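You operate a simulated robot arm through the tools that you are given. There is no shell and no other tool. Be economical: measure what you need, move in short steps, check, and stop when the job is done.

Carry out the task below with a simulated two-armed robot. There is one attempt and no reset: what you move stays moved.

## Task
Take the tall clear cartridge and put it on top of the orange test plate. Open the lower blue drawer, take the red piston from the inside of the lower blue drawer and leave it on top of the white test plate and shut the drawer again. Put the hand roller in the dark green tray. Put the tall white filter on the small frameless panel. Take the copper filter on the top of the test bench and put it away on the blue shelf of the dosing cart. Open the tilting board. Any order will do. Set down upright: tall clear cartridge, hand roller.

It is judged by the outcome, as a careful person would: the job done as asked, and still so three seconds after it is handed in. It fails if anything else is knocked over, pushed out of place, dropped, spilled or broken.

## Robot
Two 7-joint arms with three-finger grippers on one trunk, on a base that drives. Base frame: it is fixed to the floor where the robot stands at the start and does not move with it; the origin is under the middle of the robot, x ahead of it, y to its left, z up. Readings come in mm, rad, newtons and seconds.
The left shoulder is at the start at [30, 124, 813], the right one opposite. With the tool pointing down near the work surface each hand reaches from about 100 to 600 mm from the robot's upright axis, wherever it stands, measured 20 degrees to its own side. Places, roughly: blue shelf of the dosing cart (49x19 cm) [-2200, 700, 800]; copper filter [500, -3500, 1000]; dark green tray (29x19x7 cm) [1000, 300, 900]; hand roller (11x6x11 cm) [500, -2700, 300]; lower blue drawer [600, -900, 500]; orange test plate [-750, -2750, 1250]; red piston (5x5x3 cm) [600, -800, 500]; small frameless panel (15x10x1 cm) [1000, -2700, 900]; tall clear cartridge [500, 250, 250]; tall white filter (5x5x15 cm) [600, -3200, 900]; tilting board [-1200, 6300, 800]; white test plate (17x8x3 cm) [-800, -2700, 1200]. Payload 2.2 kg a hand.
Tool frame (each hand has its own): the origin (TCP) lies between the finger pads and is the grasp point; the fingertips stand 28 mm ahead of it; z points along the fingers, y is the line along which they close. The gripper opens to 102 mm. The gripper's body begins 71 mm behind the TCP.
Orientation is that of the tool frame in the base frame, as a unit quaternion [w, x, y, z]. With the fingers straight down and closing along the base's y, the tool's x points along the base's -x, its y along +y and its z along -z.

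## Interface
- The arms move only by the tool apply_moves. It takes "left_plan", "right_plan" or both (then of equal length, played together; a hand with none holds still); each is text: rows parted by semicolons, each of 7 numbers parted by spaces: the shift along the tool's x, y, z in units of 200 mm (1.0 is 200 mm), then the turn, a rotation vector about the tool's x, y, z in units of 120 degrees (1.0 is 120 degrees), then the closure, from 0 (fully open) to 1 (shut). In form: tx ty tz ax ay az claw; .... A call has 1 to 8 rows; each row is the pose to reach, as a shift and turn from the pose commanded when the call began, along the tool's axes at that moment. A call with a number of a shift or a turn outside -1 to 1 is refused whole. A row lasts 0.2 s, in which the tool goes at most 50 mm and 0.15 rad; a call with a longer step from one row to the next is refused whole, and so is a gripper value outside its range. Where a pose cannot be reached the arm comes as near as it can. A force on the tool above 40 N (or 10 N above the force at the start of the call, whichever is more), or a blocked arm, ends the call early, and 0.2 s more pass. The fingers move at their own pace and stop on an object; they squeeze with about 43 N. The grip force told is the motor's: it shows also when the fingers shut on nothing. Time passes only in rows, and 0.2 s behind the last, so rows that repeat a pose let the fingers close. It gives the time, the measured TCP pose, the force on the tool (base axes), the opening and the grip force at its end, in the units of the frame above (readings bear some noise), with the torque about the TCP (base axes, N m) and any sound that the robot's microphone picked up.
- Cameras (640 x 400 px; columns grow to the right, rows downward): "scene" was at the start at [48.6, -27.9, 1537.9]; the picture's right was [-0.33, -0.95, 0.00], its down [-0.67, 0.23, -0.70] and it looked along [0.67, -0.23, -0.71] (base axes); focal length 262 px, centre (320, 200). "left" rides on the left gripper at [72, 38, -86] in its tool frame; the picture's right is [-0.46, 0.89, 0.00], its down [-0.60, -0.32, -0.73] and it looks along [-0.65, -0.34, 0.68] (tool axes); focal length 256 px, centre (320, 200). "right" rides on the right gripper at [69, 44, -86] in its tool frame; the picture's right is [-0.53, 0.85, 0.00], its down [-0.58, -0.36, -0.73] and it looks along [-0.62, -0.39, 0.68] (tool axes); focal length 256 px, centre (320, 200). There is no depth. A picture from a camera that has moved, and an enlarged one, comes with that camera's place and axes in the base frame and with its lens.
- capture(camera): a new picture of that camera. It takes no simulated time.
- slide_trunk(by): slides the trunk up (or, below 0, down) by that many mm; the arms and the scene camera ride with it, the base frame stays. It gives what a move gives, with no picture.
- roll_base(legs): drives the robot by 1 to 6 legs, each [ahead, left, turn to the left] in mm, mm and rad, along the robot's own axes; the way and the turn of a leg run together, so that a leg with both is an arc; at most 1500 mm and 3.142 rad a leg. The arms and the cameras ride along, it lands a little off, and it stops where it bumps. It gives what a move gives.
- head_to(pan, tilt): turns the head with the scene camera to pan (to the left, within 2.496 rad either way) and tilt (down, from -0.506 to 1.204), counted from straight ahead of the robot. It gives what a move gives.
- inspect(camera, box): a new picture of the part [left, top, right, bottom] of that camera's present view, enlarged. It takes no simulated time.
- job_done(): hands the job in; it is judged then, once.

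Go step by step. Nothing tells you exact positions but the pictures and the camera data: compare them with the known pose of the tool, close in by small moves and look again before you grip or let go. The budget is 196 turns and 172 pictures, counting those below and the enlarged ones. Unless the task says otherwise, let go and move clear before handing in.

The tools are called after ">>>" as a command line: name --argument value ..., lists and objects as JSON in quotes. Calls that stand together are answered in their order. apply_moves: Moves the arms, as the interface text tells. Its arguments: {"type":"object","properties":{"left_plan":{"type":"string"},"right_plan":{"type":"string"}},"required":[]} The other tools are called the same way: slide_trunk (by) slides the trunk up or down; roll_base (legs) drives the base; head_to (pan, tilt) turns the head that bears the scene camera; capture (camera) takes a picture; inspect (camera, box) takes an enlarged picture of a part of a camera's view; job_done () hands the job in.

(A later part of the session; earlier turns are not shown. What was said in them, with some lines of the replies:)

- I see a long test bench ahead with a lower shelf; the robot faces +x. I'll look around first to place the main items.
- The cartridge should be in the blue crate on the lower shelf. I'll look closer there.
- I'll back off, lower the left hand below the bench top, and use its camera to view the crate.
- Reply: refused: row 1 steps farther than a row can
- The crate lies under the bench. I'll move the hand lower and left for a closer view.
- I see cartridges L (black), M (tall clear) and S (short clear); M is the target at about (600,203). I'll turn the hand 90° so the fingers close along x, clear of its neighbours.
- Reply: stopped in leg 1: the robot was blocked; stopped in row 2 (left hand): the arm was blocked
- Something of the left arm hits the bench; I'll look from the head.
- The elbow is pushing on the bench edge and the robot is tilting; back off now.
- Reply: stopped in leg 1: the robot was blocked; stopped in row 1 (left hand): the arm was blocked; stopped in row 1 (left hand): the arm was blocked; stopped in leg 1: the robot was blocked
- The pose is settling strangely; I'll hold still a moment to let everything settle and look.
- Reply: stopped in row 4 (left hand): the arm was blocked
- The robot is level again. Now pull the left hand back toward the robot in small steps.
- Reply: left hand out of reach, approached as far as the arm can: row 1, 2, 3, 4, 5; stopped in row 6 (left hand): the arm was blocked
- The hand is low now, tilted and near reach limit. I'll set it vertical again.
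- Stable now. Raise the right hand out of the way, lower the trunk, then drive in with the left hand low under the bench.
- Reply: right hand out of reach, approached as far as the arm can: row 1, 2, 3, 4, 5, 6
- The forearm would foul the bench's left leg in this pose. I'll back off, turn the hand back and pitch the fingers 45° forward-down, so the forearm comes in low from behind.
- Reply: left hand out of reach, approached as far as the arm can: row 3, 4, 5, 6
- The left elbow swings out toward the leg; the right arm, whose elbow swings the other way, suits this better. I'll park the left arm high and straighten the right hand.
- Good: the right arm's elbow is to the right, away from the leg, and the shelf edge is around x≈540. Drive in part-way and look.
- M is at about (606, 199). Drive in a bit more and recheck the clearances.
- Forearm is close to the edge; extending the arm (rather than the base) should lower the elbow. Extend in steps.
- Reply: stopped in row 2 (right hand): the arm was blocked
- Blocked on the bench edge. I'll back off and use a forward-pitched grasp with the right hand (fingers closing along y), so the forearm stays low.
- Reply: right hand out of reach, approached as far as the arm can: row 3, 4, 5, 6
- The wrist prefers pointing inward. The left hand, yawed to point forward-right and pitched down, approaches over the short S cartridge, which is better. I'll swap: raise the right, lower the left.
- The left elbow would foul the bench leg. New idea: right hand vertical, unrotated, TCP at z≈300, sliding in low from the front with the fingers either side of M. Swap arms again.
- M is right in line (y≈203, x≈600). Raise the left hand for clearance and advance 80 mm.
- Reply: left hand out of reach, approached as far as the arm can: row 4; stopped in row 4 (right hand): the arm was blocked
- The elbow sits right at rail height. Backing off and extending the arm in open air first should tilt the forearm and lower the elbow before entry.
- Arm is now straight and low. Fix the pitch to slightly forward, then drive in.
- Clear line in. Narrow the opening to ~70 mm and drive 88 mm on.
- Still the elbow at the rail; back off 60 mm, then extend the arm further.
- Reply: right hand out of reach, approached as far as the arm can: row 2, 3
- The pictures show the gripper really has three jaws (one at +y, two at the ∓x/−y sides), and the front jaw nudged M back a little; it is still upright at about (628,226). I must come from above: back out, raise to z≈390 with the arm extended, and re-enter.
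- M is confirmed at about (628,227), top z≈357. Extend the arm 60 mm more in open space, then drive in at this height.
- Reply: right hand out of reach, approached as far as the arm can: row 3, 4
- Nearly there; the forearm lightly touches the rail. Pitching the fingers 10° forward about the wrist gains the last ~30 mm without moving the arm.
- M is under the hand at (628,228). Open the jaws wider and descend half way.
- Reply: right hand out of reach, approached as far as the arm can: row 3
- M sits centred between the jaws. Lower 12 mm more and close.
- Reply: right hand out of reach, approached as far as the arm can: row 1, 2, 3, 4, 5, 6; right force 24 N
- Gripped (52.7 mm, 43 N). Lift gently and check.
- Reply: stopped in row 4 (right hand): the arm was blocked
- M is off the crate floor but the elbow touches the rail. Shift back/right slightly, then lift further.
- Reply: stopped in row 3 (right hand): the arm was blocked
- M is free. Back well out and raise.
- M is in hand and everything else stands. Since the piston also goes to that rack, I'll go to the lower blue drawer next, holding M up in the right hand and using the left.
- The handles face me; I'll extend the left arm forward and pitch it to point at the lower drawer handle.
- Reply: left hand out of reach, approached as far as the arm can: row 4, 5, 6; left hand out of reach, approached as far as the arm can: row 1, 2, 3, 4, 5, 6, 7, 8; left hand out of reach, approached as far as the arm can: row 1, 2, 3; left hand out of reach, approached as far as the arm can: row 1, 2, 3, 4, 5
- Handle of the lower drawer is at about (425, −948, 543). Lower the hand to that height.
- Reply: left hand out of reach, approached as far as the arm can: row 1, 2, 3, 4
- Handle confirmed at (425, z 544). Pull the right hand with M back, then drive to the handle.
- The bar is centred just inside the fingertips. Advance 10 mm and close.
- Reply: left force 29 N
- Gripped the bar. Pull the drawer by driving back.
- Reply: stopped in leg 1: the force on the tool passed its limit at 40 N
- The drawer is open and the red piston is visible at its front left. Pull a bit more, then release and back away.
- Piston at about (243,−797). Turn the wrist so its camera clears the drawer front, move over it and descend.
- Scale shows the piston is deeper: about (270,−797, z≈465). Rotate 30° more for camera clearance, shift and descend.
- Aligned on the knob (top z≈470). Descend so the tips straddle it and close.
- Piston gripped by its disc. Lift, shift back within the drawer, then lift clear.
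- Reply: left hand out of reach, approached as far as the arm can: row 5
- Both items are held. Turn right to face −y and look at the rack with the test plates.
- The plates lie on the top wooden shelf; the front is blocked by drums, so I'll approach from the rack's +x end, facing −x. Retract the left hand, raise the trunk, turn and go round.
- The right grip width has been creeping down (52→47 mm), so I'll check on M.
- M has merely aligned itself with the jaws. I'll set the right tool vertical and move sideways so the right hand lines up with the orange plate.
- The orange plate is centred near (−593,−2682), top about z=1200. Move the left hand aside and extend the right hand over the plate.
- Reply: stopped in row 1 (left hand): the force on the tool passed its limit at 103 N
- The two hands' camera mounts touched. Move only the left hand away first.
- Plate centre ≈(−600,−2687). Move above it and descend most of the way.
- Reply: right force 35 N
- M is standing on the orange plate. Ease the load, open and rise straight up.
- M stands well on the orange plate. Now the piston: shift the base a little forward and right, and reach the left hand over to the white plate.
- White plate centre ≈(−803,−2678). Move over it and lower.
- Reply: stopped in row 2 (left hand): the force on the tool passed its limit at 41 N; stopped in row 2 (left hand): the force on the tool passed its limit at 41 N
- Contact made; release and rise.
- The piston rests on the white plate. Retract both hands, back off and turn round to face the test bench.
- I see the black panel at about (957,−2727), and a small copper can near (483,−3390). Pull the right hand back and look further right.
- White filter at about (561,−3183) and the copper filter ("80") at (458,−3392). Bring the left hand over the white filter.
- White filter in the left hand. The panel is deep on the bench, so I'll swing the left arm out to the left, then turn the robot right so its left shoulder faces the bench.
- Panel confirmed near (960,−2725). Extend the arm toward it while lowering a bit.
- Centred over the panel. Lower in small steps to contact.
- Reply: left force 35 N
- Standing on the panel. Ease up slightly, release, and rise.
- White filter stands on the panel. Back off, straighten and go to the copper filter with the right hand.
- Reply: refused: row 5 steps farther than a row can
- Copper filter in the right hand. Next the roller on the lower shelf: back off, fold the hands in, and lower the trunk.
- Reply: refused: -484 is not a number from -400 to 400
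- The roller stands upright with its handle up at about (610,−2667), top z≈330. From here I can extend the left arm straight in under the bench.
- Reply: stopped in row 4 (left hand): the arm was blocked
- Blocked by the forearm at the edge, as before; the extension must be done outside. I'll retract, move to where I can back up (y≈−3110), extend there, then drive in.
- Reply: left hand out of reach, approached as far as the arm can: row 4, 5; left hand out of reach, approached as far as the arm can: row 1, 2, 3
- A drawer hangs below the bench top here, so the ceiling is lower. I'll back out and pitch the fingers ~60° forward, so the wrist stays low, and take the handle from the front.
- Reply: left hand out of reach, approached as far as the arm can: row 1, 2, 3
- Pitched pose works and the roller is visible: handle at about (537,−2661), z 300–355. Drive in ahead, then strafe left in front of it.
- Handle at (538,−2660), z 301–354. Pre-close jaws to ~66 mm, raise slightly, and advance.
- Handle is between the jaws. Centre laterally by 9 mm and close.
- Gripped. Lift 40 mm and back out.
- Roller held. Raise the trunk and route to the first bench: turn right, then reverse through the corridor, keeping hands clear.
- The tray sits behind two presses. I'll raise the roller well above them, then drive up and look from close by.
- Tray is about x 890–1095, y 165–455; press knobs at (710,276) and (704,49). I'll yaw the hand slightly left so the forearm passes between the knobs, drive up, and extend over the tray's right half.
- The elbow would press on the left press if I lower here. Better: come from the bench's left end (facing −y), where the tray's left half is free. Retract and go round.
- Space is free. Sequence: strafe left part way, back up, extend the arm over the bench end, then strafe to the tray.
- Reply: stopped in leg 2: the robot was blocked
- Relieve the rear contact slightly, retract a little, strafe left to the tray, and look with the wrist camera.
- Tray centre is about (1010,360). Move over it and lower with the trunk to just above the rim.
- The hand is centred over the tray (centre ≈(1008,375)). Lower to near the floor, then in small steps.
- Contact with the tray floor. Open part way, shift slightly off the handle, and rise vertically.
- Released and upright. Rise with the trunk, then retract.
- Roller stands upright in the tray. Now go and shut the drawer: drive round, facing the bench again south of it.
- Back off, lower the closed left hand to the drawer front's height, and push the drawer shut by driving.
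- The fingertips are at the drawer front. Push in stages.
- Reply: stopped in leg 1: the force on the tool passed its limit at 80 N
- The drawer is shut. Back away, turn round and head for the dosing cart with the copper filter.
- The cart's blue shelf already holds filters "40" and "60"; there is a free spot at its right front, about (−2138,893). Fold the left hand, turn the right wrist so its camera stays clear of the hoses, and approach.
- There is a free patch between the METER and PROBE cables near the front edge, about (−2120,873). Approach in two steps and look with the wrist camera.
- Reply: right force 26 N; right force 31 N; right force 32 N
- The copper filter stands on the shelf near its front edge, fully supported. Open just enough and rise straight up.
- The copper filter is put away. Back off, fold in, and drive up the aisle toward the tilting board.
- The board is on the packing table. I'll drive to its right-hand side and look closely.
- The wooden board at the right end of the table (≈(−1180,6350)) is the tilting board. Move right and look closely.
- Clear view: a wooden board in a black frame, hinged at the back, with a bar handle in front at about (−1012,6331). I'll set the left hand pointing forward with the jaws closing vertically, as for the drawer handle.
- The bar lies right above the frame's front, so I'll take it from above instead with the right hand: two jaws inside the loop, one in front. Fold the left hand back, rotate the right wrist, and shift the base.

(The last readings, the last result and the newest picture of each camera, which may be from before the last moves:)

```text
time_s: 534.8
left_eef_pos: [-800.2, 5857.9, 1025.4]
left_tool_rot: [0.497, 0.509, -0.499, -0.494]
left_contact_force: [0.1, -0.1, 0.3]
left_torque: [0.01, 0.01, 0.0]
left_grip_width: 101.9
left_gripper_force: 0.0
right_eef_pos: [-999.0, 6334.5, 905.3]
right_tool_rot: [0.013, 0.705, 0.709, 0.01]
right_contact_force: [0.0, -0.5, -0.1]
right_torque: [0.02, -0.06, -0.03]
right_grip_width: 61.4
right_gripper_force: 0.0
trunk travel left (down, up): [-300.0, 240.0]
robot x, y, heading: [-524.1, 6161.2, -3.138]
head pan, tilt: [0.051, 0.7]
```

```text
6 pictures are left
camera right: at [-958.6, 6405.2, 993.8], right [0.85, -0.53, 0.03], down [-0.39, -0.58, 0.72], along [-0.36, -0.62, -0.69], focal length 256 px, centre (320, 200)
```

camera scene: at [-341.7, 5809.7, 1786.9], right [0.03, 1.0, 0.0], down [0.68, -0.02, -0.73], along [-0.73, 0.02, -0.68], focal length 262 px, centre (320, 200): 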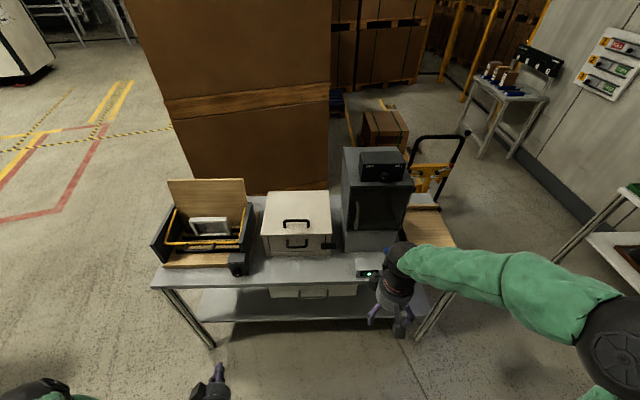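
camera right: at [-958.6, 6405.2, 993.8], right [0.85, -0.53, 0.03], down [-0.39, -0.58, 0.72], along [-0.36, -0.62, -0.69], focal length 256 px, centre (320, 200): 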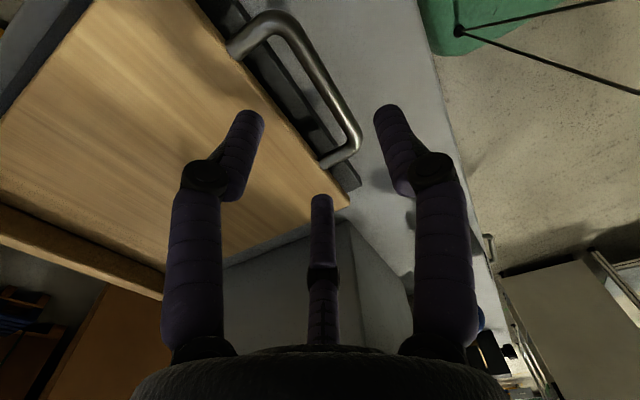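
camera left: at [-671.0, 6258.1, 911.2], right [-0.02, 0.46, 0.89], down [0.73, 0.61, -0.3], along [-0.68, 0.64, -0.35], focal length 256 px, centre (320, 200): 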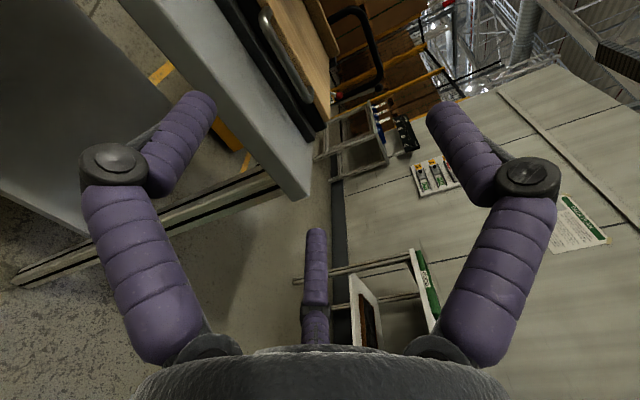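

Aligned: lower so two jaws enter the loop and close on the bar.

>>> apply_moves --right_plan "0.03 0.025 0.1 0 0 0 0.4; 0.03 0.025 0.22 0 0 0 0.4; 0.03 0.025 0.34 0 0 0 0.4; 0.03 0.025 0.37 0 0 0 0.4; 0.03 0.025 0.37 0 0 0 0.7; 0.03 0.025 0.37 0 0 0 1; 0.03 0.025 0.37 0 0 0 1; 0.03 0.025 0.37 0 0 0 1"

>>> capture --camera "right"

```text
time_s: 536.6
left_eef_pos: [-800.4, 5857.5, 1025.2]
left_tool_rot: [0.497, 0.509, -0.501, -0.493]
left_contact_force: [0.2, 0.2, 0.6]
left_torque: [0.02, 0.0, 0.02]
left_grip_width: 101.7
left_gripper_force: 0.1
right_eef_pos: [-994.3, 6344.0, 832.0]
right_tool_rot: [0.012, 0.705, 0.709, 0.008]
right_contact_force: [-20.3, 12.9, 0.7]
right_torque: [0.45, 0.23, 0.54]
right_grip_width: 19.1
right_gripper_force: 44.1
trunk travel left (down, up): [-300.0, 240.0]
robot x, y, heading: [-525.0, 6159.2, -3.135]
head pan, tilt: [0.051, 0.7]
```

```text
5 pictures are left
camera right: at [-952.7, 6415.3, 920.4], right [0.85, -0.53, 0.03], down [-0.38, -0.57, 0.72], along [-0.37, -0.62, -0.69], focal length 256 px, centre (320, 200)
```

right: 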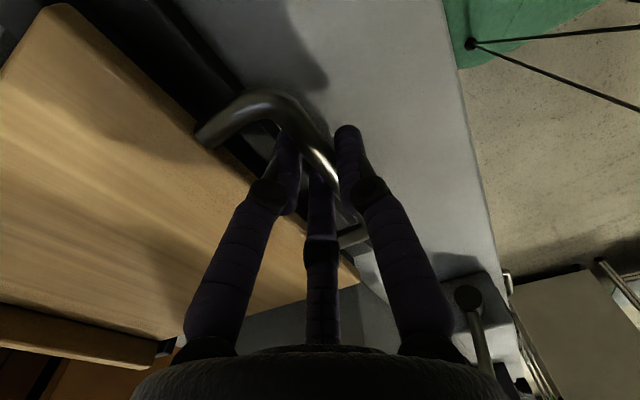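

The bar is gripped. Lift along the arc about the rear hinge.

>>> apply_moves --right_plan "0 -0.0145 -0.205 0 0 0 1; 0 -0.0575 -0.408 0 0 0 1; 0 -0.128 -0.6 0 0 0 1; 0 -0.225 -0.785 0 0 0 1; 0 -0.345 -0.95 0 0 0 1"

```text
time_s: 537.8
left_eef_pos: [-797.2, 5857.2, 1025.4]
left_tool_rot: [0.497, 0.508, -0.499, -0.496]
left_contact_force: [0.2, -0.9, 0.0]
left_torque: [0.02, 0.03, 0.01]
left_grip_width: 102.2
left_gripper_force: 0.1
right_eef_pos: [-1047.6, 6342.6, 1008.4]
right_tool_rot: [0.018, 0.704, 0.709, 0.019]
right_contact_force: [15.6, 7.2, 12.4]
right_torque: [0.78, -0.32, 0.25]
right_grip_width: 19.3
right_gripper_force: 44.3
trunk travel left (down, up): [-300.0, 240.0]
robot x, y, heading: [-521.7, 6155.7, -3.141]
head pan, tilt: [0.051, 0.7]
stopped in row 5 (right hand): the force on the tool passed its limit at 42 N (the readings are from after the stop); the commanded pose is now the measured one
```

Radius fits about 319 mm; now at ~33°. Continue the arc.

>>> apply_moves --right_plan "0 -0.125 -0.165 0 0 0 1; 0 -0.285 -0.325 0 0 0 1; 0 -0.46 -0.4575 0 0 0 1; 0 -0.655 -0.565 0 0 0 1; 0 -0.835 -0.635 0 0 0 1"

```text
time_s: 538.3
left_eef_pos: [-796.1, 5857.8, 1026.4]
left_tool_rot: [0.497, 0.508, -0.499, -0.496]
left_contact_force: [1.0, 0.1, -0.2]
left_torque: [0.01, 0.01, 0.01]
left_grip_width: 102.0
left_gripper_force: 0.0
right_eef_pos: [-1077.7, 6343.4, 1046.5]
right_tool_rot: [0.019, 0.705, 0.709, 0.019]
right_contact_force: [18.3, -0.1, 17.2]
right_torque: [0.44, -0.43, 0.16]
right_grip_width: 19.1
right_gripper_force: 43.9
trunk travel left (down, up): [-300.0, 240.0]
robot x, y, heading: [-521.8, 6160.8, -3.137]
head pan, tilt: [0.051, 0.7]
stopped in row 2 (right hand): the force on the tool passed its limit at 43 N (the readings are from after the stop); the commanded pose is now the measured one
```

>>> apply_moves --right_plan "0 -0.062 -0.087 0 0 0 1; 0 -0.145 -0.165 0 0 0 1; 0 -0.235 -0.237 0 0 0 1; 0 -0.33 -0.3 0 0 0 1; 0 -0.4265 -0.362 0 0 0 1; 0 -0.53 -0.414 0 0 0 1; 0 -0.634 -0.4585 0 0 0 1; 0 -0.74 -0.496 0 0 0 1"

```text
time_s: 539.4
left_eef_pos: [-797.7, 5857.1, 1024.2]
left_tool_rot: [0.498, 0.507, -0.499, -0.496]
left_contact_force: [-0.2, 0.9, -0.2]
left_torque: [0.02, -0.03, -0.03]
left_grip_width: 101.9
left_gripper_force: 0.1
right_eef_pos: [-1152.6, 6343.1, 1102.2]
right_tool_rot: [0.028, 0.704, 0.709, 0.028]
right_contact_force: [15.8, 0.3, 10.6]
right_torque: [0.04, -0.44, 0.1]
right_grip_width: 19.2
right_gripper_force: 44.4
trunk travel left (down, up): [-300.0, 240.0]
robot x, y, heading: [-520.1, 6158.7, -3.138]
head pan, tilt: [0.051, 0.7]
stopped in row 5 (right hand): the force on the tool passed its limit at 48 N (the readings are from after the stop); the commanded pose is now the measured one
```

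At ~60°. The arm nears its reach, so I'll alternate small base advances with small lifts to follow the rest of the arc.

>>> roll_base --legs '[[14, 0, 0]]'

>>> apply_moves --right_plan "0 0 -0.045 0 0 0 1"

>>> roll_base --legs '[[14, 0, 0]]'

>>> apply_moves --right_plan "0 0 -0.04 0 0 0 1"

>>> roll_base --legs '[[14, 0, 0]]'

>>> apply_moves --right_plan "0 0 -0.035 0 0 0 1"

>>> roll_base --legs '[[16, 0, 0]]'

>>> apply_moves --right_plan "0 0 -0.03 0 0 0 1"

```text
time_s: 540.2
left_eef_pos: [-803.6, 5857.8, 1025.1]
left_tool_rot: [0.497, 0.507, -0.499, -0.496]
left_contact_force: [0.5, -0.2, 0.2]
left_torque: [0.0, -0.03, -0.04]
left_grip_width: 101.7
left_gripper_force: 0.0
right_eef_pos: [-1152.4, 6342.6, 1102.5]
right_tool_rot: [0.036, 0.703, 0.709, 0.036]
right_contact_force: [16.5, 0.5, 13.7]
right_torque: [0.1, -0.41, 0.09]
right_grip_width: 18.8
right_gripper_force: 44.4
trunk travel left (down, up): [-300.0, 240.0]
robot x, y, heading: [-530.1, 6159.0, -3.142]
head pan, tilt: [0.051, 0.7]
stopped in leg 1: the force on the tool passed its limit at 56 N (the readings are from after the stop); the commanded pose is now the measured one
```

```text
time_s: 540.6
left_eef_pos: [-806.0, 5857.5, 1024.6]
left_tool_rot: [0.497, 0.508, -0.499, -0.495]
left_contact_force: [-0.5, 0.6, -0.4]
left_torque: [0.0, 0.01, -0.01]
left_grip_width: 101.8
left_gripper_force: 0.0
right_eef_pos: [-1153.0, 6342.9, 1102.1]
right_tool_rot: [0.041, 0.704, 0.708, 0.041]
right_contact_force: [21.9, -1.5, -24.6]
right_torque: [-0.14, -0.11, -0.07]
right_grip_width: 18.9
right_gripper_force: 43.9
trunk travel left (down, up): [-300.0, 240.0]
robot x, y, heading: [-527.1, 6158.8, -3.144]
head pan, tilt: [0.051, 0.7]
```

```text
time_s: 541.4
left_eef_pos: [-808.5, 5858.4, 1024.5]
left_tool_rot: [0.496, 0.508, -0.5, -0.496]
left_contact_force: [-0.3, -0.6, -0.6]
left_torque: [-0.02, 0.02, 0.01]
left_grip_width: 101.9
left_gripper_force: 0.1
right_eef_pos: [-1151.3, 6343.8, 1102.8]
right_tool_rot: [0.044, 0.703, 0.709, 0.045]
right_contact_force: [8.5, 0.6, 6.7]
right_torque: [-0.14, -0.31, -0.01]
right_grip_width: 19.0
right_gripper_force: 43.7
trunk travel left (down, up): [-300.0, 240.0]
robot x, y, heading: [-534.6, 6159.6, -3.138]
head pan, tilt: [0.051, 0.7]
stopped in leg 1: the force on the tool passed its limit at 48 N (the readings are from after the stop); the commanded pose is now the measured one
```

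```text
time_s: 541.8
left_eef_pos: [-810.5, 5858.4, 1023.9]
left_tool_rot: [0.497, 0.507, -0.501, -0.494]
left_contact_force: [0.1, 0.9, 0.2]
left_torque: [0.01, 0.02, 0.01]
left_grip_width: 102.0
left_gripper_force: 0.1
right_eef_pos: [-1152.3, 6341.8, 1102.7]
right_tool_rot: [0.048, 0.701, 0.71, 0.048]
right_contact_force: [8.0, 1.3, -26.7]
right_torque: [-0.27, 0.02, -0.2]
right_grip_width: 19.0
right_gripper_force: 44.0
trunk travel left (down, up): [-300.0, 240.0]
robot x, y, heading: [-533.9, 6161.3, -3.141]
head pan, tilt: [0.051, 0.7]
```

```text
time_s: 542.5
left_eef_pos: [-814.4, 5858.9, 1025.4]
left_tool_rot: [0.496, 0.508, -0.5, -0.496]
left_contact_force: [-0.2, -0.4, -0.5]
left_torque: [0.0, 0.01, 0.0]
left_grip_width: 102.3
left_gripper_force: 0.0
right_eef_pos: [-1151.5, 6342.5, 1101.7]
right_tool_rot: [0.051, 0.702, 0.709, 0.053]
right_contact_force: [5.2, 1.2, 3.8]
right_torque: [-0.27, -0.18, -0.1]
right_grip_width: 19.1
right_gripper_force: 44.0
trunk travel left (down, up): [-300.0, 240.0]
robot x, y, heading: [-535.8, 6161.1, -3.139]
head pan, tilt: [0.051, 0.7]
stopped in leg 1: the force on the tool passed its limit at 45 N (the readings are from after the stop); the commanded pose is now the measured one
```

```text
time_s: 542.9
left_eef_pos: [-815.0, 5859.1, 1023.9]
left_tool_rot: [0.497, 0.508, -0.501, -0.495]
left_contact_force: [0.5, -0.4, -0.2]
left_torque: [0.0, 0.01, 0.01]
left_grip_width: 102.2
left_gripper_force: 0.1
right_eef_pos: [-1152.1, 6342.8, 1102.2]
right_tool_rot: [0.055, 0.7, 0.709, 0.057]
right_contact_force: [8.9, 3.5, -28.7]
right_torque: [-0.36, 0.01, -0.26]
right_grip_width: 18.8
right_gripper_force: 43.8
trunk travel left (down, up): [-300.0, 240.0]
robot x, y, heading: [-536.1, 6160.4, 3.142]
head pan, tilt: [0.051, 0.7]
```

```text
time_s: 543.7
left_eef_pos: [-817.0, 5858.5, 1025.5]
left_tool_rot: [0.496, 0.507, -0.5, -0.496]
left_contact_force: [0.0, 0.8, -0.4]
left_torque: [0.0, 0.0, 0.0]
left_grip_width: 101.7
left_gripper_force: 0.1
right_eef_pos: [-1153.3, 6342.3, 1101.3]
right_tool_rot: [0.057, 0.7, 0.709, 0.061]
right_contact_force: [3.7, 0.9, 1.2]
right_torque: [-0.39, -0.07, -0.23]
right_grip_width: 18.8
right_gripper_force: 44.1
trunk travel left (down, up): [-300.0, 240.0]
robot x, y, heading: [-537.7, 6159.2, 3.145]
head pan, tilt: [0.051, 0.7]
stopped in leg 1: the force on the tool passed its limit at 44 N (the readings are from after the stop); the commanded pose is now the measured one
```

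```text
time_s: 544.1
left_eef_pos: [-818.2, 5859.3, 1025.0]
left_tool_rot: [0.496, 0.508, -0.501, -0.495]
left_contact_force: [0.9, -0.2, 0.0]
left_torque: [0.01, -0.02, 0.0]
left_grip_width: 102.2
left_gripper_force: 0.1
right_eef_pos: [-1152.7, 6343.1, 1101.4]
right_tool_rot: [0.06, 0.7, 0.709, 0.065]
right_contact_force: [10.7, 1.4, -22.9]
right_torque: [-0.34, 0.0, -0.35]
right_grip_width: 18.8
right_gripper_force: 43.8
trunk travel left (down, up): [-300.0, 240.0]
robot x, y, heading: [-540.5, 6161.9, 3.144]
head pan, tilt: [0.051, 0.7]
```

The bar no longer moves although pushed: the board has reached its end stop (~60° open). I'll look, and test whether it stays by itself.

>>> apply_moves --right_plan "0 0.01 0.01 0 0 0 1; 0 0.01 0.01 0 0 0 1; 0 0.01 0.01 0 0 0 1"

>>> head_to --pan -0.25 --tilt 0.7

>>> capture --camera "scene"

```text
time_s: 544.9
left_eef_pos: [-819.5, 5858.7, 1023.8]
left_tool_rot: [0.495, 0.508, -0.501, -0.495]
left_contact_force: [0.0, 0.1, -0.6]
left_torque: [0.0, -0.04, -0.02]
left_grip_width: 102.1
left_gripper_force: 0.0
right_eef_pos: [-1152.5, 6342.4, 1102.4]
right_tool_rot: [0.06, 0.699, 0.71, 0.064]
right_contact_force: [11.2, 4.8, -32.9]
right_torque: [0.61, 0.09, -0.1]
right_grip_width: 19.0
right_gripper_force: 43.7
trunk travel left (down, up): [-300.0, 240.0]
robot x, y, heading: [-541.3, 6162.3, 3.138]
head pan, tilt: [0.051, 0.7]
```

```text
time_s: 545.7
left_eef_pos: [-819.8, 5859.7, 1023.5]
left_tool_rot: [0.496, 0.508, -0.501, -0.494]
left_contact_force: [-0.6, 0.8, 0.2]
left_torque: [-0.01, -0.02, -0.01]
left_grip_width: 102.0
left_gripper_force: 0.1
right_eef_pos: [-1152.5, 6342.1, 1102.7]
right_tool_rot: [0.06, 0.699, 0.71, 0.063]
right_contact_force: [10.8, 6.3, -33.6]
right_torque: [0.42, 0.08, -0.1]
right_grip_width: 18.8
right_gripper_force: 44.7
trunk travel left (down, up): [-300.0, 240.0]
robot x, y, heading: [-538.4, 6160.4, 3.142]
head pan, tilt: [-0.25, 0.7]
```

```text
4 pictures are left
camera scene: at [-592.9, 6181.6, 1790.9], right [0.25, 0.97, 0.0], down [0.63, -0.16, -0.76], along [-0.74, 0.19, -0.65], focal length 262 px, centre (320, 200)
```

scene: 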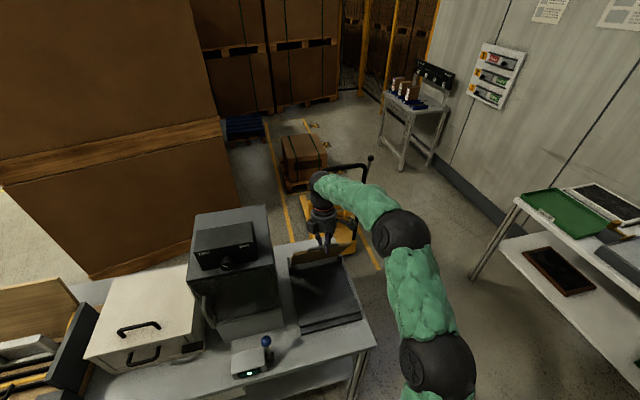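

>>> apply_moves --right_plan "0 0.02 0.03 0 0 0 1; 0 0.04 0.06 0 0 0 1; 0 0.04 0.06 0 0 0 1"

>>> apply_moves --right_plan "0 0.03 0.03 0 0 0 1; 0 0.06 0.05 0 0 0 1; 0 0.06 0.05 0 0 0 1"

```text
time_s: 546.5
left_eef_pos: [-818.7, 5859.0, 1025.3]
left_tool_rot: [0.496, 0.508, -0.501, -0.495]
left_contact_force: [0.0, 0.3, 0.2]
left_torque: [0.03, 0.0, 0.01]
left_grip_width: 102.0
left_gripper_force: 0.0
right_eef_pos: [-1143.9, 6343.6, 1098.2]
right_tool_rot: [0.057, 0.7, 0.709, 0.06]
right_contact_force: [-2.1, 1.5, 3.2]
right_torque: [-0.48, 0.25, -0.18]
right_grip_width: 18.7
right_gripper_force: 44.1
trunk travel left (down, up): [-300.0, 240.0]
robot x, y, heading: [-538.3, 6157.8, 3.146]
head pan, tilt: [-0.25, 0.7]
```

```text
time_s: 547.3
left_eef_pos: [-817.4, 5859.6, 1024.9]
left_tool_rot: [0.496, 0.507, -0.5, -0.497]
left_contact_force: [0.2, -0.2, -0.2]
left_torque: [0.0, 0.02, 0.02]
left_grip_width: 102.0
left_gripper_force: 0.0
right_eef_pos: [-1128.8, 6343.1, 1087.0]
right_tool_rot: [0.058, 0.699, 0.71, 0.062]
right_contact_force: [1.3, 2.7, 2.7]
right_torque: [-0.13, 0.08, -0.16]
right_grip_width: 18.9
right_gripper_force: 43.9
trunk travel left (down, up): [-300.0, 240.0]
robot x, y, heading: [-537.7, 6159.7, 3.14]
head pan, tilt: [-0.25, 0.7]
```

No pull on the hand: the board holds by itself. Return it to the stop and release carefully, then watch.

>>> apply_moves --right_plan "0 -0.04 -0.03 0 0 0 1; 0 -0.08 -0.06 0 0 0 1; 0 -0.115 -0.08 0 0 0 1; 0 -0.115 -0.08 0 0 0 1"

>>> apply_moves --right_plan "0 0 0 0 0 0 0.8; 0 0 0 0 0 0 0.6; 0 0 0 0 0 0 0.5; 0 0 0 0 0 0 0.5"

>>> apply_moves --right_plan "0 0 -0.1 0 0 0 0.5; 0 0 -0.25 0 0 0 0.5; 0 0 -0.45 0 0 0 0.5; 0 0 -0.6 0 0 0 0.5"

>>> capture --camera "scene"

```text
time_s: 548.3
left_eef_pos: [-815.8, 5859.9, 1024.8]
left_tool_rot: [0.497, 0.506, -0.5, -0.497]
left_contact_force: [-0.6, 0.0, -0.1]
left_torque: [-0.01, 0.02, 0.0]
left_grip_width: 101.9
left_gripper_force: 0.1
right_eef_pos: [-1152.0, 6342.1, 1101.1]
right_tool_rot: [0.057, 0.7, 0.709, 0.06]
right_contact_force: [10.7, 4.4, 15.9]
right_torque: [0.15, -0.19, -0.1]
right_grip_width: 19.1
right_gripper_force: 43.9
trunk travel left (down, up): [-300.0, 240.0]
robot x, y, heading: [-539.6, 6159.4, 3.139]
head pan, tilt: [-0.25, 0.7]
```

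```text
time_s: 549.3
left_eef_pos: [-818.2, 5859.0, 1024.2]
left_tool_rot: [0.496, 0.508, -0.5, -0.496]
left_contact_force: [-0.3, 0.2, 0.3]
left_torque: [-0.02, 0.0, 0.02]
left_grip_width: 102.0
left_gripper_force: 0.1
right_eef_pos: [-1153.1, 6341.5, 1100.3]
right_tool_rot: [0.057, 0.699, 0.71, 0.062]
right_contact_force: [0.7, 0.2, -0.2]
right_torque: [0.0, 0.01, -0.01]
right_grip_width: 51.1
right_gripper_force: 0.1
trunk travel left (down, up): [-300.0, 240.0]
robot x, y, heading: [-537.3, 6158.0, 3.144]
head pan, tilt: [-0.25, 0.7]
```

```text
time_s: 550.3
left_eef_pos: [-818.1, 5858.7, 1025.2]
left_tool_rot: [0.495, 0.509, -0.5, -0.496]
left_contact_force: [1.2, 0.7, 0.1]
left_torque: [0.0, 0.02, 0.04]
left_grip_width: 102.2
left_gripper_force: 0.0
right_eef_pos: [-1173.1, 6342.2, 1219.0]
right_tool_rot: [0.058, 0.699, 0.71, 0.062]
right_contact_force: [-0.4, 0.2, -0.2]
right_torque: [0.01, 0.01, 0.0]
right_grip_width: 51.2
right_gripper_force: 0.0
trunk travel left (down, up): [-300.0, 240.0]
robot x, y, heading: [-540.1, 6157.0, 3.141]
head pan, tilt: [-0.25, 0.7]
```

```text
3 pictures are left
camera scene: at [-591.2, 6179.6, 1791.0], right [0.25, 0.97, 0.0], down [0.62, -0.16, -0.76], along [-0.74, 0.19, -0.64], focal length 262 px, centre (320, 200)
```

scene: 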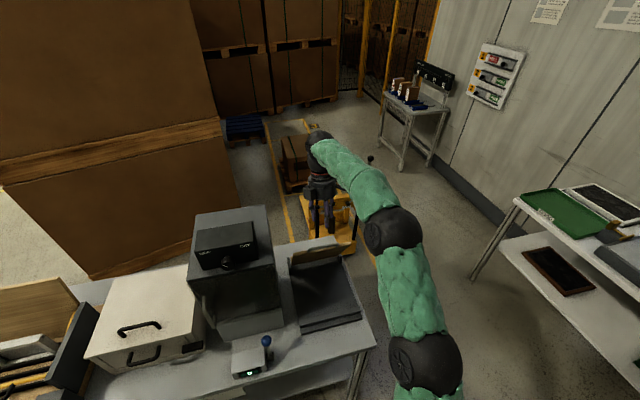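

The board stays open on its own. Move the hands clear and take a last look.

>>> apply_moves --right_plan "0 0.1 -0.15 0 0 0 0.3; 0 0.3 -0.2 0 0 0 0.2; 0 0.5 -0.2 0 0 0 0.1; 0 0.7 -0.2 0 0 0 0; 0 0.9 -0.2 0 0 0 0"

>>> roll_base --legs '[[-250, 0, 0]]'

>>> capture --camera "scene"

```text
time_s: 551.5
left_eef_pos: [-816.6, 5858.6, 1025.5]
left_tool_rot: [0.496, 0.508, -0.5, -0.496]
left_contact_force: [0.2, -0.6, -0.5]
left_torque: [-0.03, 0.0, 0.02]
left_grip_width: 102.0
left_gripper_force: 0.0
right_eef_pos: [-999.8, 6341.3, 1290.8]
right_tool_rot: [0.056, 0.7, 0.709, 0.061]
right_contact_force: [0.2, 0.4, 0.8]
right_torque: [0.0, 0.02, 0.0]
right_grip_width: 102.0
right_gripper_force: 0.0
trunk travel left (down, up): [-300.0, 240.0]
robot x, y, heading: [-540.1, 6162.3, 3.146]
head pan, tilt: [-0.25, 0.7]
```

```text
time_s: 553.3
left_eef_pos: [-569.8, 5858.6, 1024.7]
left_tool_rot: [0.495, 0.507, -0.501, -0.496]
left_contact_force: [-0.8, -0.4, 0.9]
left_torque: [-0.02, 0.02, -0.03]
left_grip_width: 102.2
left_gripper_force: 0.1
right_eef_pos: [-750.9, 6342.8, 1290.9]
right_tool_rot: [0.057, 0.7, 0.709, 0.061]
right_contact_force: [0.9, 0.7, 0.1]
right_torque: [0.04, 0.08, -0.01]
right_grip_width: 102.2
right_gripper_force: 0.0
trunk travel left (down, up): [-300.0, 240.0]
robot x, y, heading: [-287.7, 6160.7, 3.138]
head pan, tilt: [-0.25, 0.7]
```

```text
2 pictures are left
camera scene: at [-339.9, 6179.2, 1791.1], right [0.25, 0.97, 0.0], down [0.62, -0.16, -0.77], along [-0.74, 0.19, -0.64], focal length 262 px, centre (320, 200)
```

scene: 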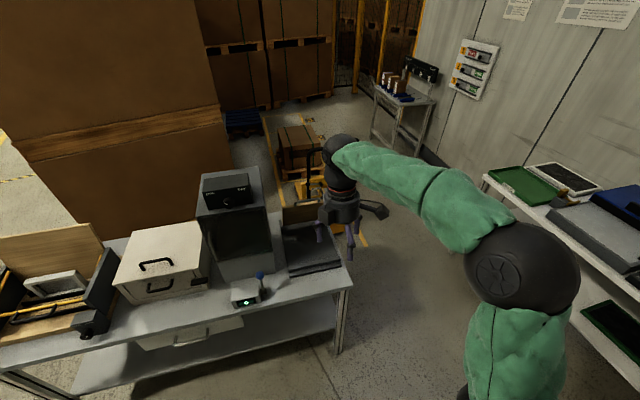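

The board is still up on its own and both hands are empty and clear, so all the tasks are done. I'm handing in now.

>>> job_done

```text
The job is handed in.
```

I finished all six tasks and handed the job in.

- **Tall clear cartridge:** it stands upright on the orange test plate. While I was reaching for it in the crate, one jaw pushed it back about 3 cm; it stayed upright.
- **Red piston:** it is on the white test plate, and the lower blue drawer is shut again.
- **Hand roller:** it stands upright in the dark green tray.
- **Tall white filter:** it stands on the small frameless panel.
- **Copper filter:** it is on the blue shelf of the dosing cart, between two cables. It sits only a few millimetres from the front edge but is fully on the shelf.
- **Tilting board:** it is open to its stop at about 60° and was still up when I backed away.

The robot bumped into the first bench's edge several times, and once into something behind it near the bench's left end. I saw nothing knocked over or moved there afterwards, but I did not look directly behind the robot.
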